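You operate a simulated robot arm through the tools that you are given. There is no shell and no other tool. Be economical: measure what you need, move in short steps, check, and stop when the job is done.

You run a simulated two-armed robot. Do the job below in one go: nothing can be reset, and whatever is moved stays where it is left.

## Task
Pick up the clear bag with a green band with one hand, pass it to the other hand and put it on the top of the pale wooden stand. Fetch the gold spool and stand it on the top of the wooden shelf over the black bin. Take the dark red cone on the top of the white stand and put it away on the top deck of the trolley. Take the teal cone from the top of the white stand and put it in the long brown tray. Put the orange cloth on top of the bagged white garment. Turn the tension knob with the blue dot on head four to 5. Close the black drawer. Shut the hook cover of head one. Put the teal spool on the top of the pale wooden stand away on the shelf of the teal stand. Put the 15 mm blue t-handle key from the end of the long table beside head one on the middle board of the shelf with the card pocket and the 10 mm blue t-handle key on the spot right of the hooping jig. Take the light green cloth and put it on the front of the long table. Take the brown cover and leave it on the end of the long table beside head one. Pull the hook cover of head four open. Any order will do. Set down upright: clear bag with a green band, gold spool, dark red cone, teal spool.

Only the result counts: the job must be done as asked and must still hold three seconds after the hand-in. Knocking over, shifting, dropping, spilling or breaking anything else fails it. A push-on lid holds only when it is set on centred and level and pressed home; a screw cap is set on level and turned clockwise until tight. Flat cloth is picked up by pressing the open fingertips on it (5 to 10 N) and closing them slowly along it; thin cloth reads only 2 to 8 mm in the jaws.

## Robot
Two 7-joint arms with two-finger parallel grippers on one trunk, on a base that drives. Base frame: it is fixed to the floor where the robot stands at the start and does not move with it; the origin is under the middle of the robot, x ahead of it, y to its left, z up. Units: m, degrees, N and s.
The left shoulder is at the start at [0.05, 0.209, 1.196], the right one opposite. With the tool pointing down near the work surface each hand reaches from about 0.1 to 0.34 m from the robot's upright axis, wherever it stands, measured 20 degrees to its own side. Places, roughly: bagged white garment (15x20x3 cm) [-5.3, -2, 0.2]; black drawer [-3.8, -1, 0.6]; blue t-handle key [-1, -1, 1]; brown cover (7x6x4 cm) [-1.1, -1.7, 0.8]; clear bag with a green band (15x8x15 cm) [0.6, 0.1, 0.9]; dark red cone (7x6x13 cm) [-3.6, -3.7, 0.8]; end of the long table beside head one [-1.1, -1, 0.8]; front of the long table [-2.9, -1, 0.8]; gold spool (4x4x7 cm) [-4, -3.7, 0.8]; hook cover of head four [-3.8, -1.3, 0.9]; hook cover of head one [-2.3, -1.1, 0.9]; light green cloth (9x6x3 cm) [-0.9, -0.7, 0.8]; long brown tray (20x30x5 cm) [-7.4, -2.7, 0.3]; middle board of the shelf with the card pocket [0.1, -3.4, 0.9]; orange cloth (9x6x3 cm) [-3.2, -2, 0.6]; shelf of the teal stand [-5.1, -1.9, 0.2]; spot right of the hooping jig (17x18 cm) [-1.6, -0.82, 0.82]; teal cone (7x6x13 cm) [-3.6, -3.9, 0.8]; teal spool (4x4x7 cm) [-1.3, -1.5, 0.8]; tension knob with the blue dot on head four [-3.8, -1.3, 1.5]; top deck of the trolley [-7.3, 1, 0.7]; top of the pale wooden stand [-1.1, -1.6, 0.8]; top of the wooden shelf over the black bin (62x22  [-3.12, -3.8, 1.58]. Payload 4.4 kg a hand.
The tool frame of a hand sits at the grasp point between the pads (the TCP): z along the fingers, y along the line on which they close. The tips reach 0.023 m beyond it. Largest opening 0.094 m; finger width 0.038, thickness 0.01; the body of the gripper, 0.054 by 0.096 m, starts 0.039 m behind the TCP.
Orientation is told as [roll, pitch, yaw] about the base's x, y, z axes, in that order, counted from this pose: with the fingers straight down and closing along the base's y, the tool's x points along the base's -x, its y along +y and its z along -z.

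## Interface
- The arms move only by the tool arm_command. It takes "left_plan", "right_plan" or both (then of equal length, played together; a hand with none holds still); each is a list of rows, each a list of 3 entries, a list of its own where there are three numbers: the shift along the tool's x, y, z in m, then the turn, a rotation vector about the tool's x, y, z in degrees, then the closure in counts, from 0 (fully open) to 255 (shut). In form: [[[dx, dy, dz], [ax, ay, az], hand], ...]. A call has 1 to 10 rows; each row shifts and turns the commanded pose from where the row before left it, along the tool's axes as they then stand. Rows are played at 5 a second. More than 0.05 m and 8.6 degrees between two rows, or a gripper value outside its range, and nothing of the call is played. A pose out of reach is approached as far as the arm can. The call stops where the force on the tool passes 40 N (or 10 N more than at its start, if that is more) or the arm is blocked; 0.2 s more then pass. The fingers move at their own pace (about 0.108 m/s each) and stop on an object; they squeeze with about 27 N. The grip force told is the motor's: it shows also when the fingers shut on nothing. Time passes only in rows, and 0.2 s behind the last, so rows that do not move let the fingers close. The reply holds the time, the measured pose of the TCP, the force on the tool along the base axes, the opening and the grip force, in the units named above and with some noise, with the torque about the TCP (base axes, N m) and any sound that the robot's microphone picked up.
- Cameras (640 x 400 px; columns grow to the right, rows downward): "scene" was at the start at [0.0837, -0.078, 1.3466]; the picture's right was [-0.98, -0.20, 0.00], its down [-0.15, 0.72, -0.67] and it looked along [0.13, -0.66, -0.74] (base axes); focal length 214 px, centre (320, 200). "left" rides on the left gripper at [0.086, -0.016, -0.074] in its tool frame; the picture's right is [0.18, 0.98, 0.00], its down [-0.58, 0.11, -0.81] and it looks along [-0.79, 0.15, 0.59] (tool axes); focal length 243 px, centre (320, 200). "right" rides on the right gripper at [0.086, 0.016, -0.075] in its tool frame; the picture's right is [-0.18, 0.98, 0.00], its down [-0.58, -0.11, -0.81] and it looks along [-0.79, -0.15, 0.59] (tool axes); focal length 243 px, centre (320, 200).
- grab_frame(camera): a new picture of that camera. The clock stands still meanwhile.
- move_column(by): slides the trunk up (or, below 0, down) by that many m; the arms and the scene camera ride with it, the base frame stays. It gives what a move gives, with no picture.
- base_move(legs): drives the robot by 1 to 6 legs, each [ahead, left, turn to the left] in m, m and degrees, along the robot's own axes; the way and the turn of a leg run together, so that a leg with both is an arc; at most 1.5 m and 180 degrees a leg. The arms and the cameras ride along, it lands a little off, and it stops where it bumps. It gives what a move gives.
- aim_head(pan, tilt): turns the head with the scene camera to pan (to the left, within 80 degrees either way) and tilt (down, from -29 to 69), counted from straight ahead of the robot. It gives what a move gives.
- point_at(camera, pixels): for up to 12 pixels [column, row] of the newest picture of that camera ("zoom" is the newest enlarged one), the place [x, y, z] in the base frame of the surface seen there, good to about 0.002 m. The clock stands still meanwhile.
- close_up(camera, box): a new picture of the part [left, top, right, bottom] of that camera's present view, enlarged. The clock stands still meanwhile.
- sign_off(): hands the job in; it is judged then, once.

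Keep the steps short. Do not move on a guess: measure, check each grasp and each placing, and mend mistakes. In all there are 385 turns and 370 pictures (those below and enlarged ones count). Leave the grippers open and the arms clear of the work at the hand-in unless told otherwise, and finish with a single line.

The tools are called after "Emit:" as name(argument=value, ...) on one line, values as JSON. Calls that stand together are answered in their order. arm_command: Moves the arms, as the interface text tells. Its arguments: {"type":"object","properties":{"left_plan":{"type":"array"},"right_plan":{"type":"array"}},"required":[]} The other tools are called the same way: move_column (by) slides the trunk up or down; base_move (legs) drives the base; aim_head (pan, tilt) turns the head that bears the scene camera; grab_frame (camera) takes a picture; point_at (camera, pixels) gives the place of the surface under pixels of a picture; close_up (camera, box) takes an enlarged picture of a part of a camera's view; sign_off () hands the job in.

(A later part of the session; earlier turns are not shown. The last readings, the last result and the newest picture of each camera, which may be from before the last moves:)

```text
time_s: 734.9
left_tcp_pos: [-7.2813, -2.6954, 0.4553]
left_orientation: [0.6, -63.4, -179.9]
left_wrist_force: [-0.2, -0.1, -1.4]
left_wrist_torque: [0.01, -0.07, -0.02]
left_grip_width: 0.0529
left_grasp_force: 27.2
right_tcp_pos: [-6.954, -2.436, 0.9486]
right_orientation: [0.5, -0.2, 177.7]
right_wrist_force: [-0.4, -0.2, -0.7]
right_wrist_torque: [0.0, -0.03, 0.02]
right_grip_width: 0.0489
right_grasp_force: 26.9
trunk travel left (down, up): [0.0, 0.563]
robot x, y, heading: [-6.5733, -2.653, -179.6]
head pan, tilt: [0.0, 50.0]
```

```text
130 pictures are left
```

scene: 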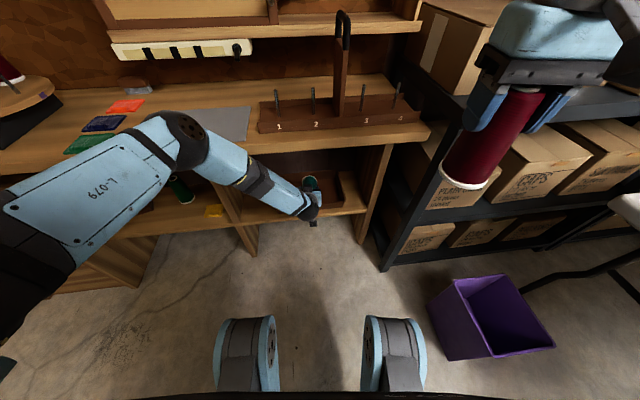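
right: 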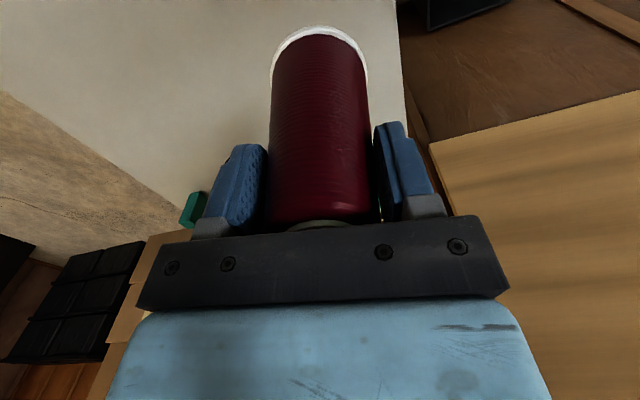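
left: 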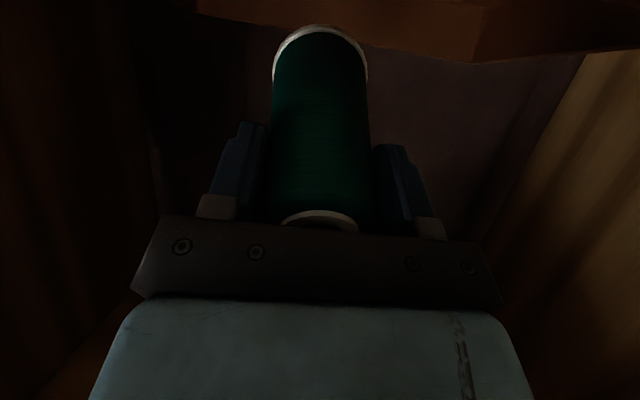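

Emit:
arm_command(left_plan=[[[-0.0085, 0, 0.018], [0, 0, 0], 255], [[-0.0085, 0, 0.018], [0, 0, 0], 255], [[-0.0042, 0, 0.009], [0, 0, 0], 255]])

```text
time_s: 735.7
left_tcp_pos: [-7.3216, -2.6885, 0.4687]
left_orientation: [0.9, -64.1, 179.2]
left_wrist_force: [0.5, 0.2, -2.4]
left_wrist_torque: [0.0, -0.05, -0.02]
left_grip_width: 0.0533
left_grasp_force: 26.7
right_tcp_pos: [-6.9411, -2.4333, 0.955]
right_orientation: [0.8, -1.2, 177.7]
right_wrist_force: [0.4, -0.3, -1.6]
right_wrist_torque: [-0.02, 0.01, -0.01]
right_grip_width: 0.0489
right_grasp_force: 26.9
trunk travel left (down, up): [0.0, 0.563]
robot x, y, heading: [-6.5697, -2.6517, -179.8]
head pan, tilt: [0.0, 50.0]
```

Emit:
arm_command(left_plan=[[[0.013, 0, 0.008], [0, 5, 0], 255], [[0.013, 0, 0.009], [0, 5, 0], 255], [[0.013, 0, 0.01], [0, 4, 0], 255]])

Emit:
close_up(camera="scene", box=[220, 130, 400, 250])

```text
time_s: 736.5
left_tcp_pos: [-7.3423, -2.6986, 0.4027]
left_orientation: [0.4, -49.3, -179.6]
left_wrist_force: [-2.4, -0.1, 5.5]
left_wrist_torque: [-0.07, 0.68, -0.01]
left_grip_width: 0.048
left_grasp_force: 27.1
right_tcp_pos: [-6.9608, -2.4377, 0.9444]
right_orientation: [0.4, 0.1, 177.6]
right_wrist_force: [0.4, -0.1, -1.2]
right_wrist_torque: [0.0, -0.01, 0.04]
right_grip_width: 0.0488
right_grasp_force: 26.7
trunk travel left (down, up): [0.0, 0.563]
robot x, y, heading: [-6.5778, -2.6507, 179.6]
head pan, tilt: [0.0, 50.0]
```

```text
3.33 times, centred on (310, 190) of scene
```

zoom: 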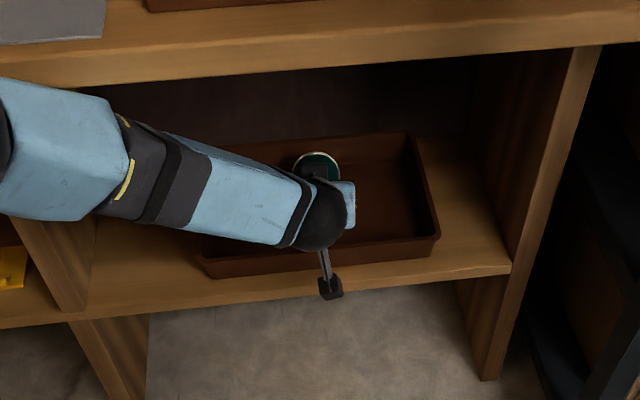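

Emit:
arm_command(left_plan=[[[0, 0, 0], [0, 0, 0], 0], [[0, 0, 0], [0, 0, 0], 0], [[0, 0, 0], [0, 0, 0], 0]])

Emit:
grab_frame(camera="left")

```text
time_s: 737.3
left_tcp_pos: [-7.3355, -2.6962, 0.4013]
left_orientation: [0.4, -49.1, -179.6]
left_wrist_force: [0.4, -0.6, 0.7]
left_wrist_torque: [0.02, 0.01, 0.02]
left_grip_width: 0.0938
left_grasp_force: 0.0
right_tcp_pos: [-6.9574, -2.4362, 0.9445]
right_orientation: [0.4, 0.2, 177.7]
right_wrist_force: [0.0, 0.0, -2.8]
right_wrist_torque: [-0.03, -0.01, 0.02]
right_grip_width: 0.0487
right_grasp_force: 26.7
trunk travel left (down, up): [0.0, 0.563]
robot x, y, heading: [-6.5751, -2.6529, -179.9]
head pan, tilt: [0.0, 50.0]
```

```text
128 pictures are left
```

left: 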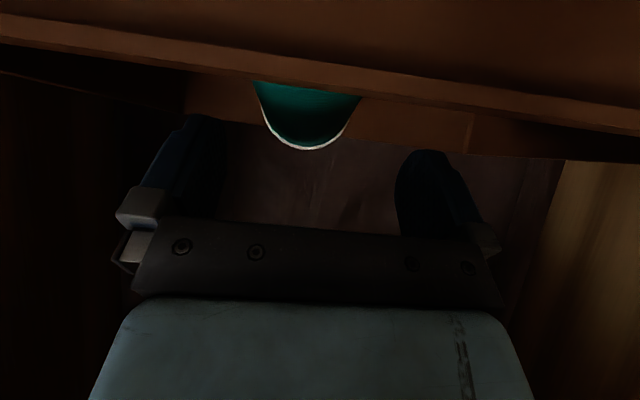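

Teal cone lies in the tray. Withdraw.

Emit:
arm_command(left_plan=[[[-0.01, 0, -0.03], [0, 0, 0], 0], [[0, 0, -0.04], [0, 0, 0], 0], [[0, 0, -0.03], [0, 0, 0], 0]])

Emit:
base_move(legs=[[-0.2, 0, 0]])

Emit:
grab_frame(camera="left")

Emit:
grab_frame(camera="right")

```text
time_s: 738.1
left_tcp_pos: [-7.2503, -2.6888, 0.4712]
left_orientation: [0.2, -48.4, 180.0]
left_wrist_force: [-2.7, -2.9, 2.4]
left_wrist_torque: [0.08, -0.25, -0.1]
left_grip_width: 0.094
left_grasp_force: 0.1
right_tcp_pos: [-6.9505, -2.4365, 0.9498]
right_orientation: [0.6, -0.3, 177.9]
right_wrist_force: [1.1, 0.4, -0.3]
right_wrist_torque: [0.03, 0.02, -0.02]
right_grip_width: 0.0486
right_grasp_force: 27.3
trunk travel left (down, up): [0.0, 0.563]
robot x, y, heading: [-6.5742, -2.6529, -179.8]
head pan, tilt: [0.0, 50.0]
```

```text
time_s: 739.7
left_tcp_pos: [-7.0673, -2.6973, 0.4751]
left_orientation: [0.5, -49.2, -179.6]
left_wrist_force: [-0.2, -0.8, 0.3]
left_wrist_torque: [0.0, 0.01, 0.01]
left_grip_width: 0.0938
left_grasp_force: 0.1
right_tcp_pos: [-6.7587, -2.4366, 0.9458]
right_orientation: [0.4, 0.2, 177.6]
right_wrist_force: [0.1, -0.7, -1.1]
right_wrist_torque: [0.0, 0.0, 0.03]
right_grip_width: 0.0483
right_grasp_force: 27.6
trunk travel left (down, up): [0.0, 0.563]
robot x, y, heading: [-6.3757, -2.6512, -179.7]
head pan, tilt: [0.0, 50.0]
```

```text
127 pictures are left
```

left: 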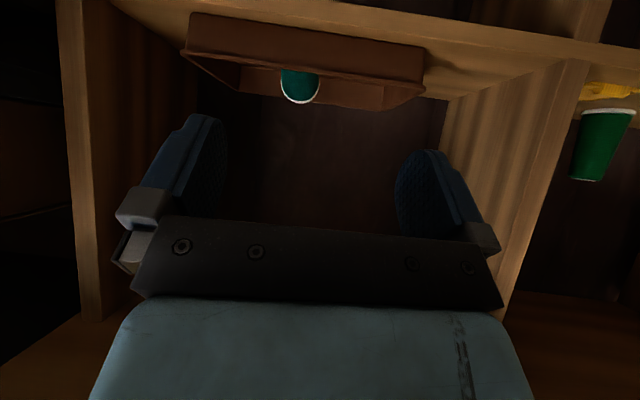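

```text
126 pictures are left
```

right: 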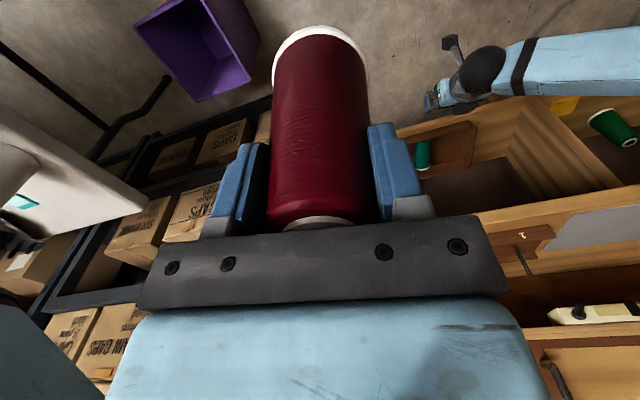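

Teal cone is in the tray, dark red still well held. Raise the trunk, straighten the left hand and look at the passage north.

Emit:
move_column(by=0.4)

Emit:
arm_command(left_plan=[[[0.03, 0, -0.02], [0, 6, 0], 0], [[0.03, 0, -0.025], [0, 6, 0], 0], [[0.03, 0, -0.025], [0, 6, 0], 0], [[0.03, 0, -0.03], [0, 6, 0], 0], [[0.03, 0, -0.03], [0, 6, 0], 0], [[0.03, 0, -0.03], [0, 6, 0], 0], [[0.03, 0, -0.03], [0, 6, 0], 0], [[0.03, 0, -0.035], [0, 7, 0], 0], [[0.02, 0, -0.04], [0, 0, 0], 0], [[0, 0, -0.04], [0, 0, 0], 0]])

Emit:
aim_head(pan=-75, tilt=25)

Emit:
grab_frame(camera="scene")

```text
time_s: 743.5
left_tcp_pos: [-7.0679, -2.6965, 0.8742]
left_orientation: [0.4, -49.1, -179.6]
left_wrist_force: [-0.4, 0.2, -0.4]
left_wrist_torque: [0.02, 0.0, 0.01]
left_grip_width: 0.094
left_grasp_force: 0.0
right_tcp_pos: [-6.7592, -2.4361, 1.3457]
right_orientation: [0.4, 0.3, 177.8]
right_wrist_force: [-0.3, 0.1, -0.9]
right_wrist_torque: [-0.01, -0.01, 0.0]
right_grip_width: 0.0481
right_grasp_force: 27.4
trunk travel left (down, up): [-0.4, 0.163]
robot x, y, heading: [-6.3721, -2.6515, -179.9]
head pan, tilt: [0.0, 50.0]
```

```text
time_s: 745.7
left_tcp_pos: [-6.7444, -2.6908, 1.0412]
left_orientation: [0.3, -0.1, -179.4]
left_wrist_force: [0.5, -0.1, 0.5]
left_wrist_torque: [0.01, -0.01, -0.05]
left_grip_width: 0.0939
left_grasp_force: 0.1
right_tcp_pos: [-6.7589, -2.4361, 1.3451]
right_orientation: [0.5, 0.2, 177.8]
right_wrist_force: [0.4, 0.1, -1.4]
right_wrist_torque: [-0.04, 0.04, -0.01]
right_grip_width: 0.0477
right_grasp_force: 26.6
trunk travel left (down, up): [-0.4, 0.163]
robot x, y, heading: [-6.3723, -2.6509, -180.1]
head pan, tilt: [0.0, 50.0]
```

```text
time_s: 747.2
left_tcp_pos: [-6.7468, -2.6919, 1.0413]
left_orientation: [0.2, 0.0, -179.3]
left_wrist_force: [-1.4, 0.5, -0.2]
left_wrist_torque: [0.01, -0.03, 0.0]
left_grip_width: 0.0939
left_grasp_force: 0.0
right_tcp_pos: [-6.7589, -2.436, 1.3458]
right_orientation: [0.5, 0.1, 177.7]
right_wrist_force: [-0.1, -0.2, -1.9]
right_wrist_torque: [0.01, -0.02, 0.0]
right_grip_width: 0.048
right_grasp_force: 27.1
trunk travel left (down, up): [-0.4, 0.163]
robot x, y, heading: [-6.3764, -2.6499, -180.0]
head pan, tilt: [-75.0, 25.0]
```

```text
125 pictures are left
```

scene: 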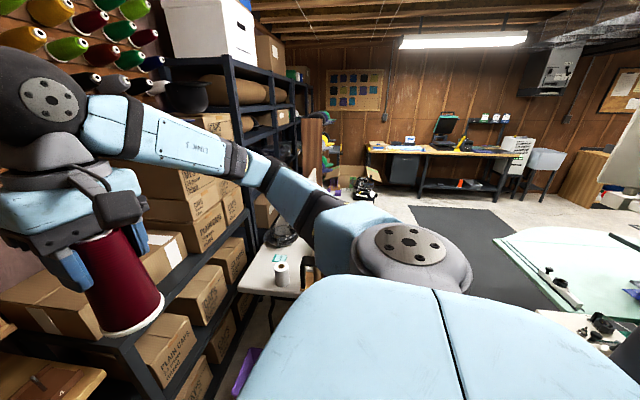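

Emit:
point_at(camera="scene", pixels=[[300, 280], [270, 300], [300, 255], [335, 250], [550, 300], [590, 340], [500, 250], [320, 190], [270, 230], [345, 170], [630, 350]])

```text
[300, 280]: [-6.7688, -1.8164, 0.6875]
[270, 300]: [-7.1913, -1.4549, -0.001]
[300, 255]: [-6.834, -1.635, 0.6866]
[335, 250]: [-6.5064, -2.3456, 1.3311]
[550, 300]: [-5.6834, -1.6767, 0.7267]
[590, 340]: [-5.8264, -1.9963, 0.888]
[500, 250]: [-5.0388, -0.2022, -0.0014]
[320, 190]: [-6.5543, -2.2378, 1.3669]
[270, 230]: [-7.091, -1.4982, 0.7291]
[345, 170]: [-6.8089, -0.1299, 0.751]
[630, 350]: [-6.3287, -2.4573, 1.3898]
```

Emit:
base_move(legs=[[-0.12, 0, 0]])

Emit:
arm_command(right_plan=[[[-0.03, 0.04, 0], [0, 0, 0], 255], [[-0.03, 0.04, 0], [0, 0, 0], 255], [[-0.03, 0.04, 0], [0, 0, 0], 255]])

Emit:
aim_head(pan=-80, tilt=40)

Emit:
grab_frame(camera="scene")

```text
time_s: 748.4
left_tcp_pos: [-6.6266, -2.6916, 1.0405]
left_orientation: [0.2, -0.2, -179.2]
left_wrist_force: [-0.8, -0.4, 0.1]
left_wrist_torque: [0.02, -0.01, -0.02]
left_grip_width: 0.0939
left_grasp_force: 0.0
right_tcp_pos: [-6.642, -2.4373, 1.3446]
right_orientation: [0.4, 0.2, 177.8]
right_wrist_force: [-0.1, 0.0, -1.4]
right_wrist_torque: [0.0, 0.03, 0.0]
right_grip_width: 0.0481
right_grasp_force: 26.9
trunk travel left (down, up): [-0.4, 0.163]
robot x, y, heading: [-6.259, -2.6523, -179.9]
head pan, tilt: [-75.0, 25.0]
```

```text
time_s: 749.2
left_tcp_pos: [-6.6262, -2.6937, 1.0399]
left_orientation: [0.1, -0.1, -179.2]
left_wrist_force: [-0.6, -1.3, -0.1]
left_wrist_torque: [0.0, 0.0, 0.0]
left_grip_width: 0.0939
left_grasp_force: 0.1
right_tcp_pos: [-6.7365, -2.5549, 1.3467]
right_orientation: [0.2, 0.3, 177.7]
right_wrist_force: [0.6, -0.2, -0.9]
right_wrist_torque: [-0.02, 0.0, 0.02]
right_grip_width: 0.0482
right_grasp_force: 26.9
trunk travel left (down, up): [-0.4, 0.163]
robot x, y, heading: [-6.2591, -2.6493, -179.7]
head pan, tilt: [-75.0, 25.0]
```

```text
time_s: 750.0
left_tcp_pos: [-6.6254, -2.693, 1.0417]
left_orientation: [0.4, 0.0, -179.1]
left_wrist_force: [-0.5, 0.2, 0.5]
left_wrist_torque: [0.02, -0.01, -0.02]
left_grip_width: 0.0937
left_grasp_force: 0.0
right_tcp_pos: [-6.7359, -2.5523, 1.347]
right_orientation: [0.5, 0.2, 177.7]
right_wrist_force: [-0.4, 0.2, -1.6]
right_wrist_torque: [0.0, 0.01, 0.02]
right_grip_width: 0.048
right_grasp_force: 26.6
trunk travel left (down, up): [-0.4, 0.163]
robot x, y, heading: [-6.2598, -2.653, -180.2]
head pan, tilt: [-80.0, 40.0]
```

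```text
124 pictures are left
```

scene: 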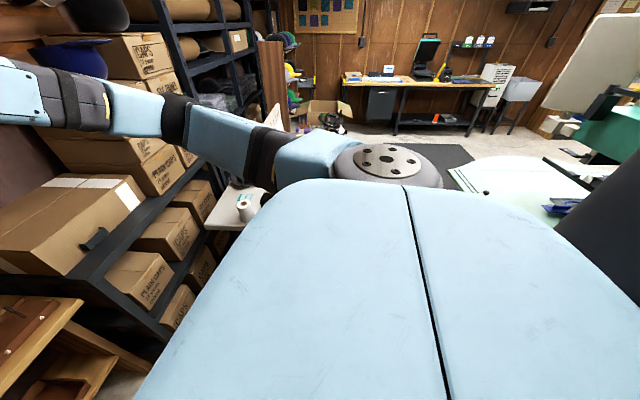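

Emit:
base_move(legs=[[0.26, 0, 0], [0, 0, -90]])

Emit:
aim_head(pan=0, tilt=35)

Emit:
grab_frame(camera="scene")

```text
time_s: 755.6
left_tcp_pos: [-6.556, -2.2829, 1.0407]
left_orientation: [0.2, -0.2, 91.0]
left_wrist_force: [0.6, -0.6, 0.5]
left_wrist_torque: [-0.02, 0.01, -0.03]
left_grip_width: 0.0938
left_grasp_force: 0.0
right_tcp_pos: [-6.4179, -2.1742, 1.3481]
right_orientation: [0.5, 0.1, 87.9]
right_wrist_force: [0.3, 0.6, -1.6]
right_wrist_torque: [-0.04, -0.03, -0.03]
right_grip_width: 0.0482
right_grasp_force: 26.8
trunk travel left (down, up): [-0.4, 0.163]
robot x, y, heading: [-6.5158, -2.6558, 90.2]
head pan, tilt: [-80.0, 40.0]
```

```text
time_s: 757.2
left_tcp_pos: [-6.5573, -2.284, 1.0419]
left_orientation: [0.2, -0.2, 91.0]
left_wrist_force: [0.1, 0.1, -0.3]
left_wrist_torque: [0.0, 0.0, 0.02]
left_grip_width: 0.0941
left_grasp_force: 0.2
right_tcp_pos: [-6.4178, -2.1731, 1.3467]
right_orientation: [0.4, 0.2, 87.9]
right_wrist_force: [-0.9, -0.1, -1.2]
right_wrist_torque: [0.01, -0.03, -0.01]
right_grip_width: 0.0482
right_grasp_force: 26.5
trunk travel left (down, up): [-0.4, 0.163]
robot x, y, heading: [-6.5124, -2.6515, 90.4]
head pan, tilt: [0.0, 35.0]
```

```text
123 pictures are left
```

scene: 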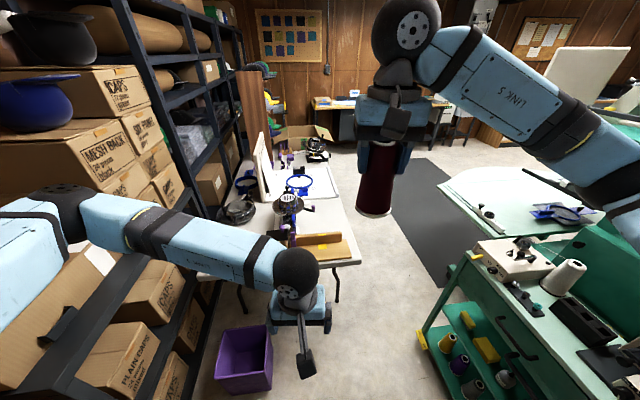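

Now measure the passage between hoop table and green cabinet.

Emit:
point_at(camera="scene", pixels=[[360, 260], [345, 210], [325, 170], [440, 340], [425, 335], [470, 260], [460, 300], [385, 290], [445, 195], [520, 290], [340, 300], [480, 250]])

```text
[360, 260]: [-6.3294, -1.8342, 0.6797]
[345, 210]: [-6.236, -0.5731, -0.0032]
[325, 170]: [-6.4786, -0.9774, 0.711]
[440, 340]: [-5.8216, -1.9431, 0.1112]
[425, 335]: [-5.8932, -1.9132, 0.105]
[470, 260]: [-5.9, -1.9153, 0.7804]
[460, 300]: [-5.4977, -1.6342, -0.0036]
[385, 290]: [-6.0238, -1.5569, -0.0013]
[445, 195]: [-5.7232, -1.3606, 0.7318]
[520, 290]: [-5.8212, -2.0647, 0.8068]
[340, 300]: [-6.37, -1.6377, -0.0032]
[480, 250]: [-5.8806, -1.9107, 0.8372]
```

The gap there is only 0.43 m, too narrow. I return by the route I came, reversing south first.

Emit:
arm_command(left_plan=[[[0, -0.02, -0.04], [0, 0, 0], 0], [[0, -0.02, -0.04], [0, 0, 0], 0], [[0, 0, -0.04], [0, 0, 0], 0]])

Emit:
base_move(legs=[[-1.5, 0, 0], [-0.05, 0, 0], [0, 0, -90]])

Emit:
aim_head(pan=20, tilt=35)

Emit:
grab_frame(camera="scene")

```text
time_s: 758.0
left_tcp_pos: [-6.5167, -2.283, 1.1605]
left_orientation: [0.4, -0.1, 91.0]
left_wrist_force: [0.7, -0.3, 0.0]
left_wrist_torque: [0.04, -0.02, -0.01]
left_grip_width: 0.0941
left_grasp_force: 0.0
right_tcp_pos: [-6.4172, -2.1746, 1.3481]
right_orientation: [0.4, 0.2, 88.1]
right_wrist_force: [-0.3, -0.2, -0.8]
right_wrist_torque: [0.04, 0.03, 0.0]
right_grip_width: 0.0481
right_grasp_force: 26.9
trunk travel left (down, up): [-0.4, 0.163]
robot x, y, heading: [-6.5132, -2.6488, 90.3]
head pan, tilt: [0.0, 35.0]
```

```text
time_s: 769.7
left_tcp_pos: [-6.1318, -4.1967, 1.1614]
left_orientation: [0.1, -0.1, 2.2]
left_wrist_force: [1.3, 0.7, 0.2]
left_wrist_torque: [0.01, 0.03, -0.03]
left_grip_width: 0.0938
left_grasp_force: 0.1
right_tcp_pos: [-6.0205, -4.2931, 1.3467]
right_orientation: [0.4, 0.3, -0.8]
right_wrist_force: [0.0, -0.4, -1.6]
right_wrist_torque: [0.0, -0.03, 0.0]
right_grip_width: 0.0479
right_grasp_force: 27.0
trunk travel left (down, up): [-0.4, 0.163]
robot x, y, heading: [-6.504, -4.201, 1.4]
head pan, tilt: [0.0, 35.0]
```

```text
time_s: 770.6
left_tcp_pos: [-6.1335, -4.1974, 1.1616]
left_orientation: [0.3, -0.2, 2.2]
left_wrist_force: [-0.1, 0.3, 0.3]
left_wrist_torque: [0.02, -0.01, -0.02]
left_grip_width: 0.0941
left_grasp_force: 0.0
right_tcp_pos: [-6.0211, -4.2932, 1.3468]
right_orientation: [0.5, 0.2, -0.8]
right_wrist_force: [0.4, -1.1, -1.7]
right_wrist_torque: [0.01, -0.02, 0.02]
right_grip_width: 0.0478
right_grasp_force: 26.6
trunk travel left (down, up): [-0.4, 0.163]
robot x, y, heading: [-6.5043, -4.2079, 1.6]
head pan, tilt: [20.0, 35.0]
```

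```text
122 pictures are left
```

scene: 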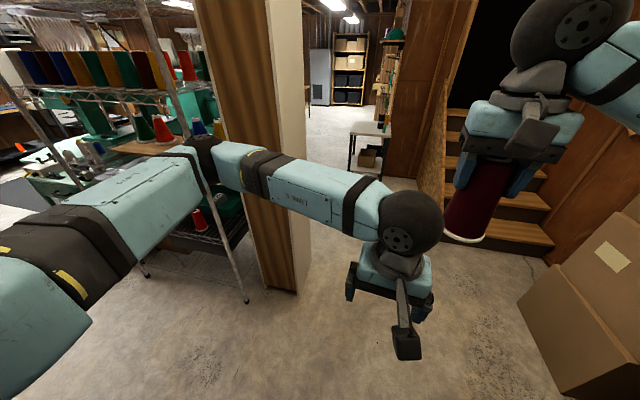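

Emit:
point_at(camera="scene", pixels=[[203, 145], [230, 155], [270, 280], [300, 290], [250, 300], [520, 300], [560, 260], [440, 180], [390, 290]])

```text
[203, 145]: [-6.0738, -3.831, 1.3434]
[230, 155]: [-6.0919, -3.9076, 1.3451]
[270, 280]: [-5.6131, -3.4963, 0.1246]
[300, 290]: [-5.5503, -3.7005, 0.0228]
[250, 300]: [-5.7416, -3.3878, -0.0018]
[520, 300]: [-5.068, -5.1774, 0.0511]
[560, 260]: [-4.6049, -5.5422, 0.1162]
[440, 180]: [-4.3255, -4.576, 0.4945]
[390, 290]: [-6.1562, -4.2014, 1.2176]
```

Emit:
base_move(legs=[[0, 0, -1.5], [0, -0.05, 0], [0.9, 0, 0], [0.78, 0, 0]])

Emit:
base_move(legs=[[0, 1.3, 0]])

```text
time_s: 780.1
left_tcp_pos: [-4.459, -4.2568, 1.1611]
left_orientation: [0.2, -0.2, 0.7]
left_wrist_force: [-0.5, -0.4, 0.1]
left_wrist_torque: [-0.02, -0.01, -0.01]
left_grip_width: 0.0941
left_grasp_force: 0.1
right_tcp_pos: [-4.3526, -4.3541, 1.3472]
right_orientation: [0.4, 0.1, -2.5]
right_wrist_force: [-0.3, -0.6, -1.6]
right_wrist_torque: [0.06, -0.02, 0.03]
right_grip_width: 0.0478
right_grasp_force: 27.7
trunk travel left (down, up): [-0.4, 0.163]
robot x, y, heading: [-4.8292, -4.2549, 0.1]
head pan, tilt: [20.0, 35.0]
```

```text
time_s: 791.7
left_tcp_pos: [-4.4639, -2.9592, 1.1607]
left_orientation: [0.2, 0.0, 1.0]
left_wrist_force: [0.4, 0.3, 0.6]
left_wrist_torque: [0.01, -0.01, 0.01]
left_grip_width: 0.0941
left_grasp_force: 0.1
right_tcp_pos: [-4.3566, -3.0564, 1.3461]
right_orientation: [0.4, 0.2, -2.0]
right_wrist_force: [0.3, 0.0, -1.7]
right_wrist_torque: [0.02, -0.02, -0.01]
right_grip_width: 0.0478
right_grasp_force: 26.8
trunk travel left (down, up): [-0.4, 0.163]
robot x, y, heading: [-4.8367, -2.9618, 0.3]
head pan, tilt: [20.0, 35.0]
```

Emit:
base_move(legs=[[0.6, 0.3, 0], [1.4, 0, 0], [1.4, 0, 0], [0.9, 0, 0]])

```text
time_s: 812.9
left_tcp_pos: [-0.1749, -2.5768, 1.161]
left_orientation: [0.2, -0.1, 1.5]
left_wrist_force: [-0.1, -0.8, 1.0]
left_wrist_torque: [0.01, 0.01, 0.01]
left_grip_width: 0.0944
left_grasp_force: 0.0
right_tcp_pos: [-0.0639, -2.675, 1.3462]
right_orientation: [0.5, 0.1, -1.6]
right_wrist_force: [0.0, 0.6, -2.1]
right_wrist_torque: [0.0, 0.03, -0.01]
right_grip_width: 0.048
right_grasp_force: 27.2
trunk travel left (down, up): [-0.4, 0.163]
robot x, y, heading: [-0.5449, -2.5846, 0.7]
head pan, tilt: [20.0, 35.0]
```

Emit:
base_move(legs=[[0.36, 0.15, 0], [0, 0, -90.5]])

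Emit:
arm_command(left_plan=[[[-0.04, 0.02, 0], [0, 0, 0], 0], [[-0.04, 0.02, 0], [0, 0, 0], 0], [[-0.04, 0.02, 0], [0, 0, 0], 0], [[-0.04, 0.02, 0], [0, 0, 0], 0], [[-0.02, 0.02, 0], [0, 0, 0], 0]])

Emit:
base_move(legs=[[-1.0, 0, 0], [-0.6, 0, 0]])

```text
time_s: 819.2
left_tcp_pos: [-0.1874, -2.7973, 1.1616]
left_orientation: [0.2, -0.2, -89.5]
left_wrist_force: [-1.0, 0.1, 0.4]
left_wrist_torque: [-0.03, -0.02, 0.01]
left_grip_width: 0.094
left_grasp_force: 0.0
right_tcp_pos: [-0.2863, -2.907, 1.3459]
right_orientation: [0.4, 0.2, -92.4]
right_wrist_force: [0.1, -0.7, -1.4]
right_wrist_torque: [0.0, -0.01, 0.01]
right_grip_width: 0.0479
right_grasp_force: 26.8
trunk travel left (down, up): [-0.4, 0.163]
robot x, y, heading: [-0.1818, -2.43, -90.1]
head pan, tilt: [20.0, 35.0]
```

```text
time_s: 820.4
left_tcp_pos: [-0.0842, -2.9779, 1.1614]
left_orientation: [0.3, 0.0, -89.5]
left_wrist_force: [1.0, -0.5, -0.4]
left_wrist_torque: [0.03, 0.0, 0.0]
left_grip_width: 0.0942
left_grasp_force: 0.1
right_tcp_pos: [-0.2856, -2.9081, 1.3475]
right_orientation: [0.4, 0.2, -92.4]
right_wrist_force: [0.3, 0.4, -1.7]
right_wrist_torque: [0.02, -0.02, 0.01]
right_grip_width: 0.0478
right_grasp_force: 27.5
trunk travel left (down, up): [-0.4, 0.163]
robot x, y, heading: [-0.1832, -2.4318, -89.8]
head pan, tilt: [20.0, 35.0]
```

```text
time_s: 828.6
left_tcp_pos: [-0.083, -1.3726, 1.1619]
left_orientation: [0.2, -0.1, -90.0]
left_wrist_force: [0.2, -1.3, -0.4]
left_wrist_torque: [-0.01, -0.01, 0.02]
left_grip_width: 0.0941
left_grasp_force: 0.0
right_tcp_pos: [-0.2839, -1.2987, 1.3465]
right_orientation: [0.4, 0.3, -92.9]
right_wrist_force: [-0.3, 0.3, -2.8]
right_wrist_torque: [-0.02, 0.02, 0.0]
right_grip_width: 0.0482
right_grasp_force: 26.9
trunk travel left (down, up): [-0.4, 0.163]
robot x, y, heading: [-0.1784, -0.8252, -90.4]
head pan, tilt: [20.0, 35.0]
```

Emit:
base_move(legs=[[-1.0, 0, 0.3], [0, 0, -90], [1.4, 0, 0], [1.4, 0, 0], [1.4, 0, 0]])

Emit:
aim_head(pan=0, tilt=20)

Emit:
grab_frame(camera="scene")

```text
time_s: 857.3
left_tcp_pos: [-4.9159, 0.0003, 1.1616]
left_orientation: [0.3, 0.0, -178.4]
left_wrist_force: [0.6, -0.5, -0.5]
left_wrist_torque: [-0.02, -0.01, 0.0]
left_grip_width: 0.094
left_grasp_force: 0.1
right_tcp_pos: [-4.8482, 0.2022, 1.346]
right_orientation: [0.4, 0.2, 178.4]
right_wrist_force: [0.0, 0.5, -1.6]
right_wrist_torque: [-0.05, -0.03, 0.02]
right_grip_width: 0.0476
right_grasp_force: 27.1
trunk travel left (down, up): [-0.4, 0.163]
robot x, y, heading: [-4.3676, 0.1125, -179.0]
head pan, tilt: [20.0, 35.0]
```

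```text
time_s: 858.1
left_tcp_pos: [-4.9167, 0.0001, 1.1619]
left_orientation: [0.3, -0.1, -178.5]
left_wrist_force: [0.4, -0.1, -0.7]
left_wrist_torque: [-0.01, -0.05, -0.03]
left_grip_width: 0.0938
left_grasp_force: 0.0
right_tcp_pos: [-4.8481, 0.2023, 1.347]
right_orientation: [0.4, 0.2, 178.6]
right_wrist_force: [0.0, 0.1, -2.2]
right_wrist_torque: [-0.01, 0.0, 0.0]
right_grip_width: 0.0474
right_grasp_force: 26.8
trunk travel left (down, up): [-0.4, 0.163]
robot x, y, heading: [-4.3702, 0.1094, -179.0]
head pan, tilt: [0.0, 20.0]
```

```text
121 pictures are left
```

scene: 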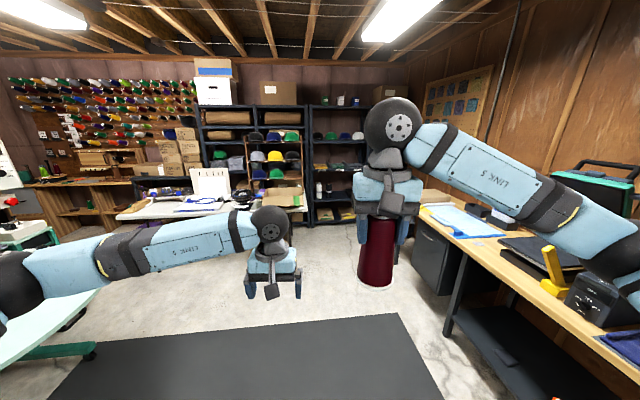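

Emit:
base_move(legs=[[1.2, 0.1, -1]])

Emit:
aim_head(pan=-25, tilt=25)

Emit:
grab_frame(camera="scene")

```text
time_s: 864.2
left_tcp_pos: [-6.1077, -0.0978, 1.1625]
left_orientation: [0.3, -0.1, -179.6]
left_wrist_force: [-0.3, -0.3, -0.3]
left_wrist_torque: [0.02, 0.01, 0.0]
left_grip_width: 0.0939
left_grasp_force: 0.1
right_tcp_pos: [-6.0364, 0.1036, 1.3463]
right_orientation: [0.4, 0.2, 177.4]
right_wrist_force: [0.7, 1.2, -0.1]
right_wrist_torque: [-0.01, 0.0, 0.02]
right_grip_width: 0.0477
right_grasp_force: 27.2
trunk travel left (down, up): [-0.4, 0.163]
robot x, y, heading: [-5.556, 0.0031, 179.8]
head pan, tilt: [0.0, 20.0]
```

```text
time_s: 865.0
left_tcp_pos: [-6.1088, -0.0988, 1.1621]
left_orientation: [0.3, -0.1, -179.6]
left_wrist_force: [0.2, 1.2, -0.1]
left_wrist_torque: [0.0, 0.02, -0.02]
left_grip_width: 0.0938
left_grasp_force: 0.0
right_tcp_pos: [-6.0356, 0.1028, 1.346]
right_orientation: [0.3, 0.2, 177.4]
right_wrist_force: [-0.1, -0.1, -1.9]
right_wrist_torque: [-0.01, -0.03, 0.0]
right_grip_width: 0.0476
right_grasp_force: 26.6
trunk travel left (down, up): [-0.4, 0.163]
robot x, y, heading: [-5.5589, -0.0012, 179.6]
head pan, tilt: [-25.0, 25.0]
```

```text
120 pictures are left
```

scene: 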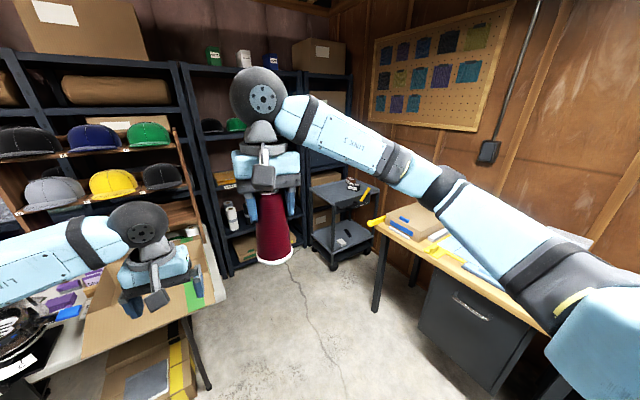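

Emit:
close_up(camera="scene", box=[295, 165, 395, 275])

Emit:
point_at(camera="scene", pixels=[[330, 192], [318, 200], [335, 203], [318, 188], [345, 195], [352, 186], [310, 240], [332, 268], [205, 375], [195, 300], [370, 220], [365, 195]])

```text
3.64 times, centred on (345, 220) of scene
```

zoom: 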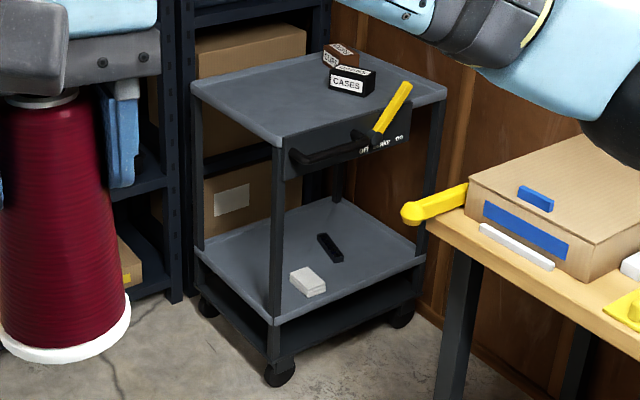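

```text
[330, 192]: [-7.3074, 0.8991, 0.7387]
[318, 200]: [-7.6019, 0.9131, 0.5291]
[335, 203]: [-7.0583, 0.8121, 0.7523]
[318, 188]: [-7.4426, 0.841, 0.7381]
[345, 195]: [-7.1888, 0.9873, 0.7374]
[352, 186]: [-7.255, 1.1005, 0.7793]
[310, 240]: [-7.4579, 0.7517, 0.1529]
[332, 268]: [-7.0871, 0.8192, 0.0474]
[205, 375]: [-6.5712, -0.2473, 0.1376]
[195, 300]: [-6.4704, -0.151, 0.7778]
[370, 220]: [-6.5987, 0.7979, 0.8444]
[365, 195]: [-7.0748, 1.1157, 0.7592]
```

Emit:
point_at(camera="scene", pixels=[[110, 185], [60, 195], [160, 180], [210, 250], [185, 150], [225, 270], [270, 270], [255, 200], [30, 140], [400, 235], [440, 250]])

```text
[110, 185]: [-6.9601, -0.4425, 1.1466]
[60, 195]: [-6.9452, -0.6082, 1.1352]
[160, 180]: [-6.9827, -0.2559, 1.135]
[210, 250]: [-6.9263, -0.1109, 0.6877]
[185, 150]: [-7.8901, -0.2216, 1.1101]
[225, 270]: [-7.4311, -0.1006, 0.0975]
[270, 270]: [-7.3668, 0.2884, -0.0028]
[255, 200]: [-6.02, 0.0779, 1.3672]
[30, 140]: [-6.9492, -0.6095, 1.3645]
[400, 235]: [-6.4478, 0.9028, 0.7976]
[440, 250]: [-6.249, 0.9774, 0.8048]
```

Emit:
base_move(legs=[[0, -0.48, 0], [0.95, 0, 0], [0, 0, -15]])

Emit:
aim_head(pan=-15, tilt=45)

Emit:
grab_frame(camera="scene")

```text
time_s: 875.2
left_tcp_pos: [-7.0534, 0.5397, 1.1624]
left_orientation: [0.2, -0.1, 164.9]
left_wrist_force: [-0.3, -0.3, 0.1]
left_wrist_torque: [0.03, -0.01, -0.03]
left_grip_width: 0.0938
left_grasp_force: 0.0
right_tcp_pos: [-6.9297, 0.7149, 1.3466]
right_orientation: [0.3, 0.2, 161.8]
right_wrist_force: [0.9, -0.1, -1.1]
right_wrist_torque: [0.0, 0.03, 0.02]
right_grip_width: 0.0478
right_grasp_force: 27.0
trunk travel left (down, up): [-0.4, 0.163]
robot x, y, heading: [-6.4951, 0.4863, 164.4]
head pan, tilt: [-25.0, 25.0]
```

```text
time_s: 876.0
left_tcp_pos: [-7.0535, 0.5399, 1.1618]
left_orientation: [0.3, -0.1, 164.8]
left_wrist_force: [0.0, 0.0, 0.1]
left_wrist_torque: [0.01, -0.01, -0.03]
left_grip_width: 0.094
left_grasp_force: 0.1
right_tcp_pos: [-6.9296, 0.7155, 1.3458]
right_orientation: [0.4, 0.2, 161.9]
right_wrist_force: [0.2, 0.1, -1.3]
right_wrist_torque: [0.0, -0.04, 0.0]
right_grip_width: 0.0477
right_grasp_force: 26.5
trunk travel left (down, up): [-0.4, 0.163]
robot x, y, heading: [-6.4964, 0.4881, 164.1]
head pan, tilt: [-15.0, 45.0]
```

```text
118 pictures are left
```

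scene: 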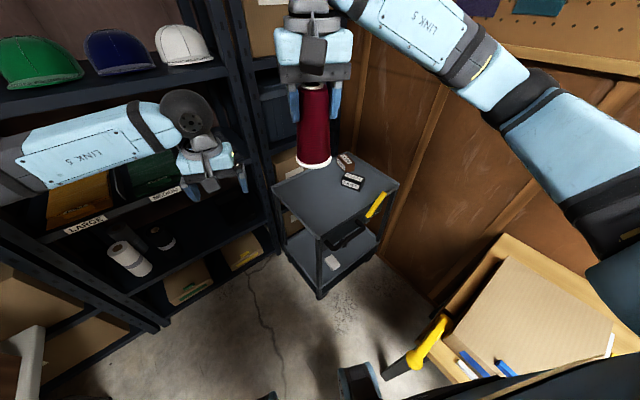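

Emit:
point_at(camera="scene", pixels=[[318, 234], [275, 190], [396, 186], [330, 200], [310, 195], [345, 210], [340, 190], [352, 182], [360, 205], [300, 185]])

Emit:
arm_command(left_plan=[[[0.04, 0, 0], [0, 0, 0], 0], [[0.04, 0, 0], [0, 0, 0], 0], [[0.04, 0, 0], [0, 0, 0], 0], [[0.04, 0, 0], [0, 0, 0], 0]])

```text
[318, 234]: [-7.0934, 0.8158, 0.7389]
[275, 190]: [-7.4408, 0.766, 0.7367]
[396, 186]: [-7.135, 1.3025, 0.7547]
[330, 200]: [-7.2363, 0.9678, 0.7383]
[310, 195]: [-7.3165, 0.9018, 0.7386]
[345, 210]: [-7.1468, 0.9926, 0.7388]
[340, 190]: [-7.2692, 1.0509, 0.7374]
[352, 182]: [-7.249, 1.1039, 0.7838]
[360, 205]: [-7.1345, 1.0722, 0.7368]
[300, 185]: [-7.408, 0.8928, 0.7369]
```

```text
time_s: 877.0
left_tcp_pos: [-6.8971, 0.498, 1.1622]
left_orientation: [0.2, -0.2, 165.0]
left_wrist_force: [0.2, 0.0, 0.9]
left_wrist_torque: [0.0, -0.01, -0.03]
left_grip_width: 0.0939
left_grasp_force: 0.1
right_tcp_pos: [-6.9296, 0.7142, 1.3475]
right_orientation: [0.4, 0.2, 161.9]
right_wrist_force: [0.1, 0.5, -1.2]
right_wrist_torque: [0.01, 0.01, -0.01]
right_grip_width: 0.0476
right_grasp_force: 27.2
trunk travel left (down, up): [-0.4, 0.163]
robot x, y, heading: [-6.497, 0.4898, 164.2]
head pan, tilt: [-15.0, 45.0]
```

Emit:
base_move(legs=[[0.16, 0, 0]])

Emit:
arm_command(right_plan=[[[-0.03, -0.034, 0], [0, 0, 0], 255], [[-0.04, -0.034, 0], [0, 0, 0], 255], [[-0.04, -0.034, 0], [0, 0, 0], 255], [[-0.04, -0.03, 0], [0, 0, 0], 255]])

Emit:
move_column(by=-0.3)

Emit:
grab_frame(camera="right")

Emit:
grab_frame(camera="scene")

```text
time_s: 878.4
left_tcp_pos: [-7.0512, 0.5402, 1.1613]
left_orientation: [0.2, 0.0, 165.0]
left_wrist_force: [1.4, 0.1, 0.3]
left_wrist_torque: [-0.03, -0.02, 0.01]
left_grip_width: 0.094
left_grasp_force: 0.0
right_tcp_pos: [-7.0829, 0.7557, 1.3475]
right_orientation: [0.4, 0.1, 162.0]
right_wrist_force: [-0.7, 0.6, -0.9]
right_wrist_torque: [0.01, -0.01, -0.03]
right_grip_width: 0.0478
right_grasp_force: 27.0
trunk travel left (down, up): [-0.4, 0.163]
robot x, y, heading: [-6.6489, 0.5327, 164.7]
head pan, tilt: [-15.0, 45.0]
```

```text
refused: row 2 steps farther than a row can; nothing moved
```

```text
time_s: 881.4
left_tcp_pos: [-7.0502, 0.5403, 0.8619]
left_orientation: [0.2, -0.1, 164.9]
left_wrist_force: [0.0, 0.0, 0.8]
left_wrist_torque: [-0.02, 0.03, -0.01]
left_grip_width: 0.0941
left_grasp_force: 0.0
right_tcp_pos: [-7.0828, 0.7568, 1.0467]
right_orientation: [0.3, 0.1, 162.0]
right_wrist_force: [-0.9, 0.6, -1.7]
right_wrist_torque: [0.02, -0.02, 0.0]
right_grip_width: 0.0477
right_grasp_force: 27.3
trunk travel left (down, up): [-0.1, 0.463]
robot x, y, heading: [-6.6496, 0.5328, 164.5]
head pan, tilt: [-15.0, 45.0]
```

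```text
117 pictures are left
```

right: 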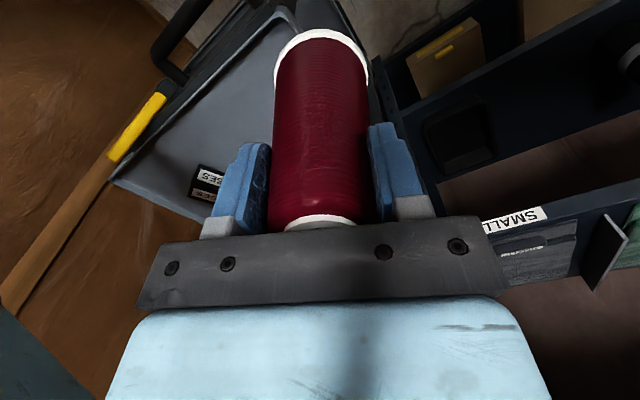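

```text
116 pictures are left
```

scene: 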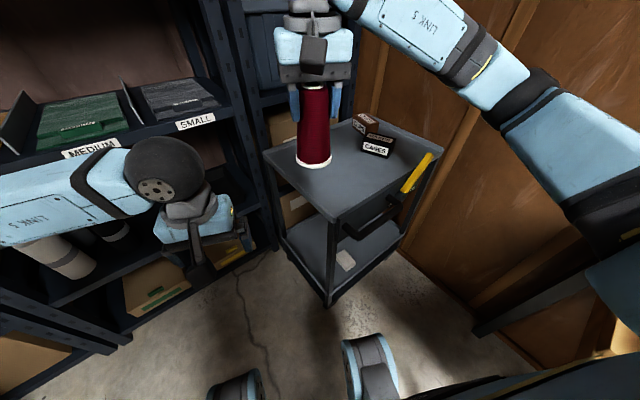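

Emit:
arm_command(right_plan=[[[-0.0324, -0.0238, 0], [0, 0, 0], 255], [[-0.0324, -0.0238, 0], [0, 0, 0], 255], [[-0.0324, -0.0238, 0], [0, 0, 0], 255], [[-0.0324, -0.0238, 0], [0, 0, 0], 255], [[-0.0324, -0.0238, 0], [0, 0, 0], 255], [[0, 0, 0.04], [0, 0, 0], 255], [[0, 0, 0.04], [0, 0, 0], 255], [[0, 0, 0.04], [0, 0, 0], 255]])

Emit:
grab_frame(camera="right")

Emit:
close_up(camera="scene", box=[240, 60, 440, 220])

```text
time_s: 883.2
left_tcp_pos: [-7.0519, 0.5402, 0.8626]
left_orientation: [0.2, -0.1, 165.0]
left_wrist_force: [-0.2, 0.6, 0.0]
left_wrist_torque: [0.02, -0.02, 0.01]
left_grip_width: 0.0938
left_grasp_force: 0.1
right_tcp_pos: [-7.2007, 0.9189, 0.9237]
right_orientation: [0.4, 0.2, 162.0]
right_wrist_force: [0.9, 0.2, -1.5]
right_wrist_torque: [-0.01, -0.01, -0.03]
right_grip_width: 0.0479
right_grasp_force: 26.9
trunk travel left (down, up): [-0.1, 0.463]
robot x, y, heading: [-6.6469, 0.5319, 164.4]
head pan, tilt: [-15.0, 45.0]
```

```text
115 pictures are left
```

right: 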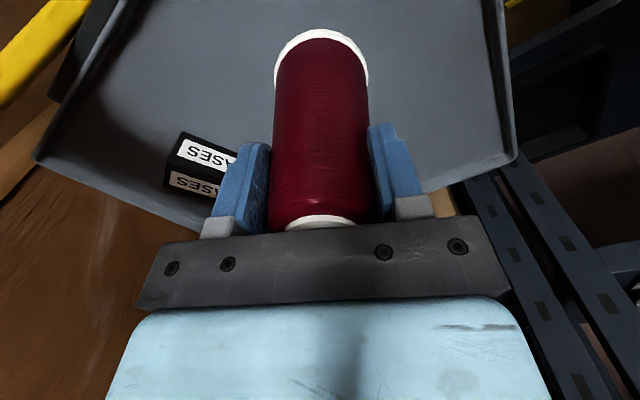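

```text
2.50 times, centred on (340, 140) of scene
```

zoom: 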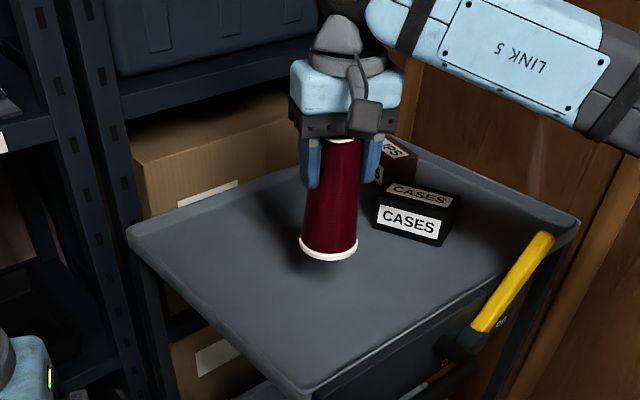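

Emit:
arm_command(right_plan=[[[0, 0, 0.035], [0, 0, 0], 255], [[0, 0, 0.025], [0, 0, 0], 255], [[0, 0, 0.006], [0, 0, 0], 255], [[0, 0, 0.004], [0, 0, 0], 255]])

Emit:
arm_command(right_plan=[[[0, 0, 0.003], [0, 0, 0], 255], [[0, 0, 0.003], [0, 0, 0], 255]])

```text
time_s: 884.2
left_tcp_pos: [-7.0518, 0.5403, 0.8613]
left_orientation: [0.3, -0.1, 165.0]
left_wrist_force: [-0.7, -0.1, -0.1]
left_wrist_torque: [0.02, 0.01, 0.0]
left_grip_width: 0.0942
left_grasp_force: 0.1
right_tcp_pos: [-7.1991, 0.9188, 0.8552]
right_orientation: [0.4, 0.2, 162.0]
right_wrist_force: [-0.2, -0.7, -1.4]
right_wrist_torque: [-0.03, -0.03, 0.03]
right_grip_width: 0.0479
right_grasp_force: 27.2
trunk travel left (down, up): [-0.1, 0.463]
robot x, y, heading: [-6.6469, 0.5363, 164.6]
head pan, tilt: [-15.0, 45.0]
```

```text
time_s: 884.8
left_tcp_pos: [-7.0509, 0.5402, 0.8618]
left_orientation: [0.3, -0.1, 165.0]
left_wrist_force: [-0.3, 0.7, -1.0]
left_wrist_torque: [-0.03, -0.01, -0.02]
left_grip_width: 0.094
left_grasp_force: 0.0
right_tcp_pos: [-7.2004, 0.9181, 0.848]
right_orientation: [0.3, 0.1, 162.1]
right_wrist_force: [-0.7, 0.0, -1.3]
right_wrist_torque: [-0.02, 0.0, -0.03]
right_grip_width: 0.0476
right_grasp_force: 26.2
trunk travel left (down, up): [-0.1, 0.463]
robot x, y, heading: [-6.6478, 0.5335, 164.7]
head pan, tilt: [-15.0, 45.0]
```

Emit:
arm_command(right_plan=[[[0, 0, 0.003], [0, 0, 0], 255], [[0, 0, 0.002], [0, 0, 0], 255]])

Emit:
arm_command(right_plan=[[[0, 0, 0.002], [0, 0, 0], 255], [[0, 0, 0.002], [0, 0, 0], 255]])

```text
time_s: 885.4
left_tcp_pos: [-7.0506, 0.5401, 0.8622]
left_orientation: [0.3, -0.1, 165.0]
left_wrist_force: [0.2, 0.5, -0.1]
left_wrist_torque: [-0.04, 0.0, -0.02]
left_grip_width: 0.0943
left_grasp_force: 0.2
right_tcp_pos: [-7.1989, 0.9189, 0.8438]
right_orientation: [0.4, 0.2, 162.0]
right_wrist_force: [-0.6, -1.3, -1.5]
right_wrist_torque: [0.0, -0.01, 0.01]
right_grip_width: 0.0479
right_grasp_force: 26.9
trunk travel left (down, up): [-0.1, 0.463]
robot x, y, heading: [-6.6501, 0.5318, 164.4]
head pan, tilt: [-15.0, 45.0]
```

```text
time_s: 886.0
left_tcp_pos: [-7.0504, 0.5387, 0.8614]
left_orientation: [0.2, -0.1, 164.9]
left_wrist_force: [0.5, 0.1, -0.3]
left_wrist_torque: [0.03, -0.01, 0.0]
left_grip_width: 0.0945
left_grasp_force: 0.0
right_tcp_pos: [-7.1988, 0.918, 0.8423]
right_orientation: [0.5, 0.0, 162.1]
right_wrist_force: [0.1, 1.5, 9.0]
right_wrist_torque: [0.46, 0.12, 0.0]
right_grip_width: 0.0476
right_grasp_force: 26.8
trunk travel left (down, up): [-0.1, 0.463]
robot x, y, heading: [-6.6468, 0.5348, 164.4]
head pan, tilt: [-15.0, 45.0]
```

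Emit:
arm_command(right_plan=[[[0, 0, 0.0015], [0, 0, 0], 255], [[0, 0, 0], [0, 0, 0], 100], [[0, 0, 0], [0, 0, 0], 100], [[0, 0, 0], [0, 0, 0], 60], [[0, 0, -0.03], [0, 0, 0], 60], [[0, 0, -0.04], [0, 0, 0], 60], [[0, 0, -0.04], [0, 0, 0], 60], [[0, 0, -0.04], [0, 0, 0], 60]])

Emit:
grab_frame(camera="right")

Emit:
close_up(camera="scene", box=[240, 60, 440, 220])

```text
time_s: 887.8
left_tcp_pos: [-7.0514, 0.5403, 0.8614]
left_orientation: [0.2, -0.1, 165.0]
left_wrist_force: [-0.1, -0.7, -0.8]
left_wrist_torque: [0.01, 0.03, 0.0]
left_grip_width: 0.0941
left_grasp_force: 0.1
right_tcp_pos: [-7.1987, 0.9186, 0.9882]
right_orientation: [0.3, 0.2, 162.0]
right_wrist_force: [0.4, -0.6, -0.6]
right_wrist_torque: [0.01, 0.01, 0.03]
right_grip_width: 0.0718
right_grasp_force: 0.1
trunk travel left (down, up): [-0.1, 0.463]
robot x, y, heading: [-6.651, 0.531, 164.4]
head pan, tilt: [-15.0, 45.0]
```

```text
113 pictures are left
```

right: 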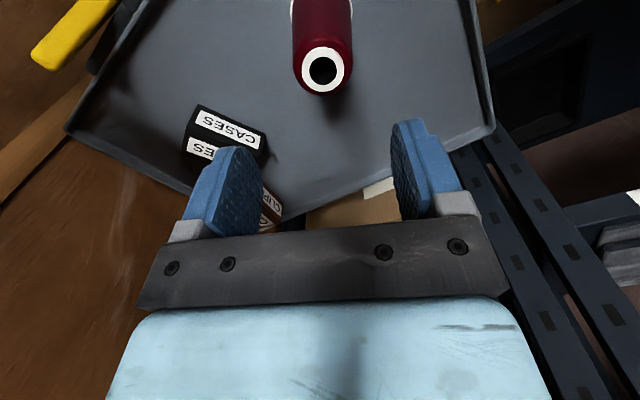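

```text
2.50 times, centred on (340, 140) of scene
```

zoom: 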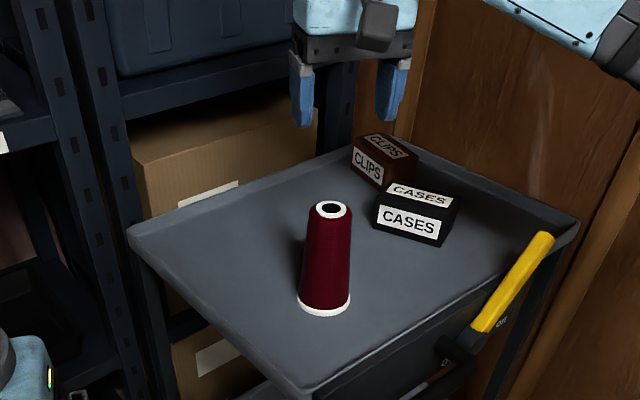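

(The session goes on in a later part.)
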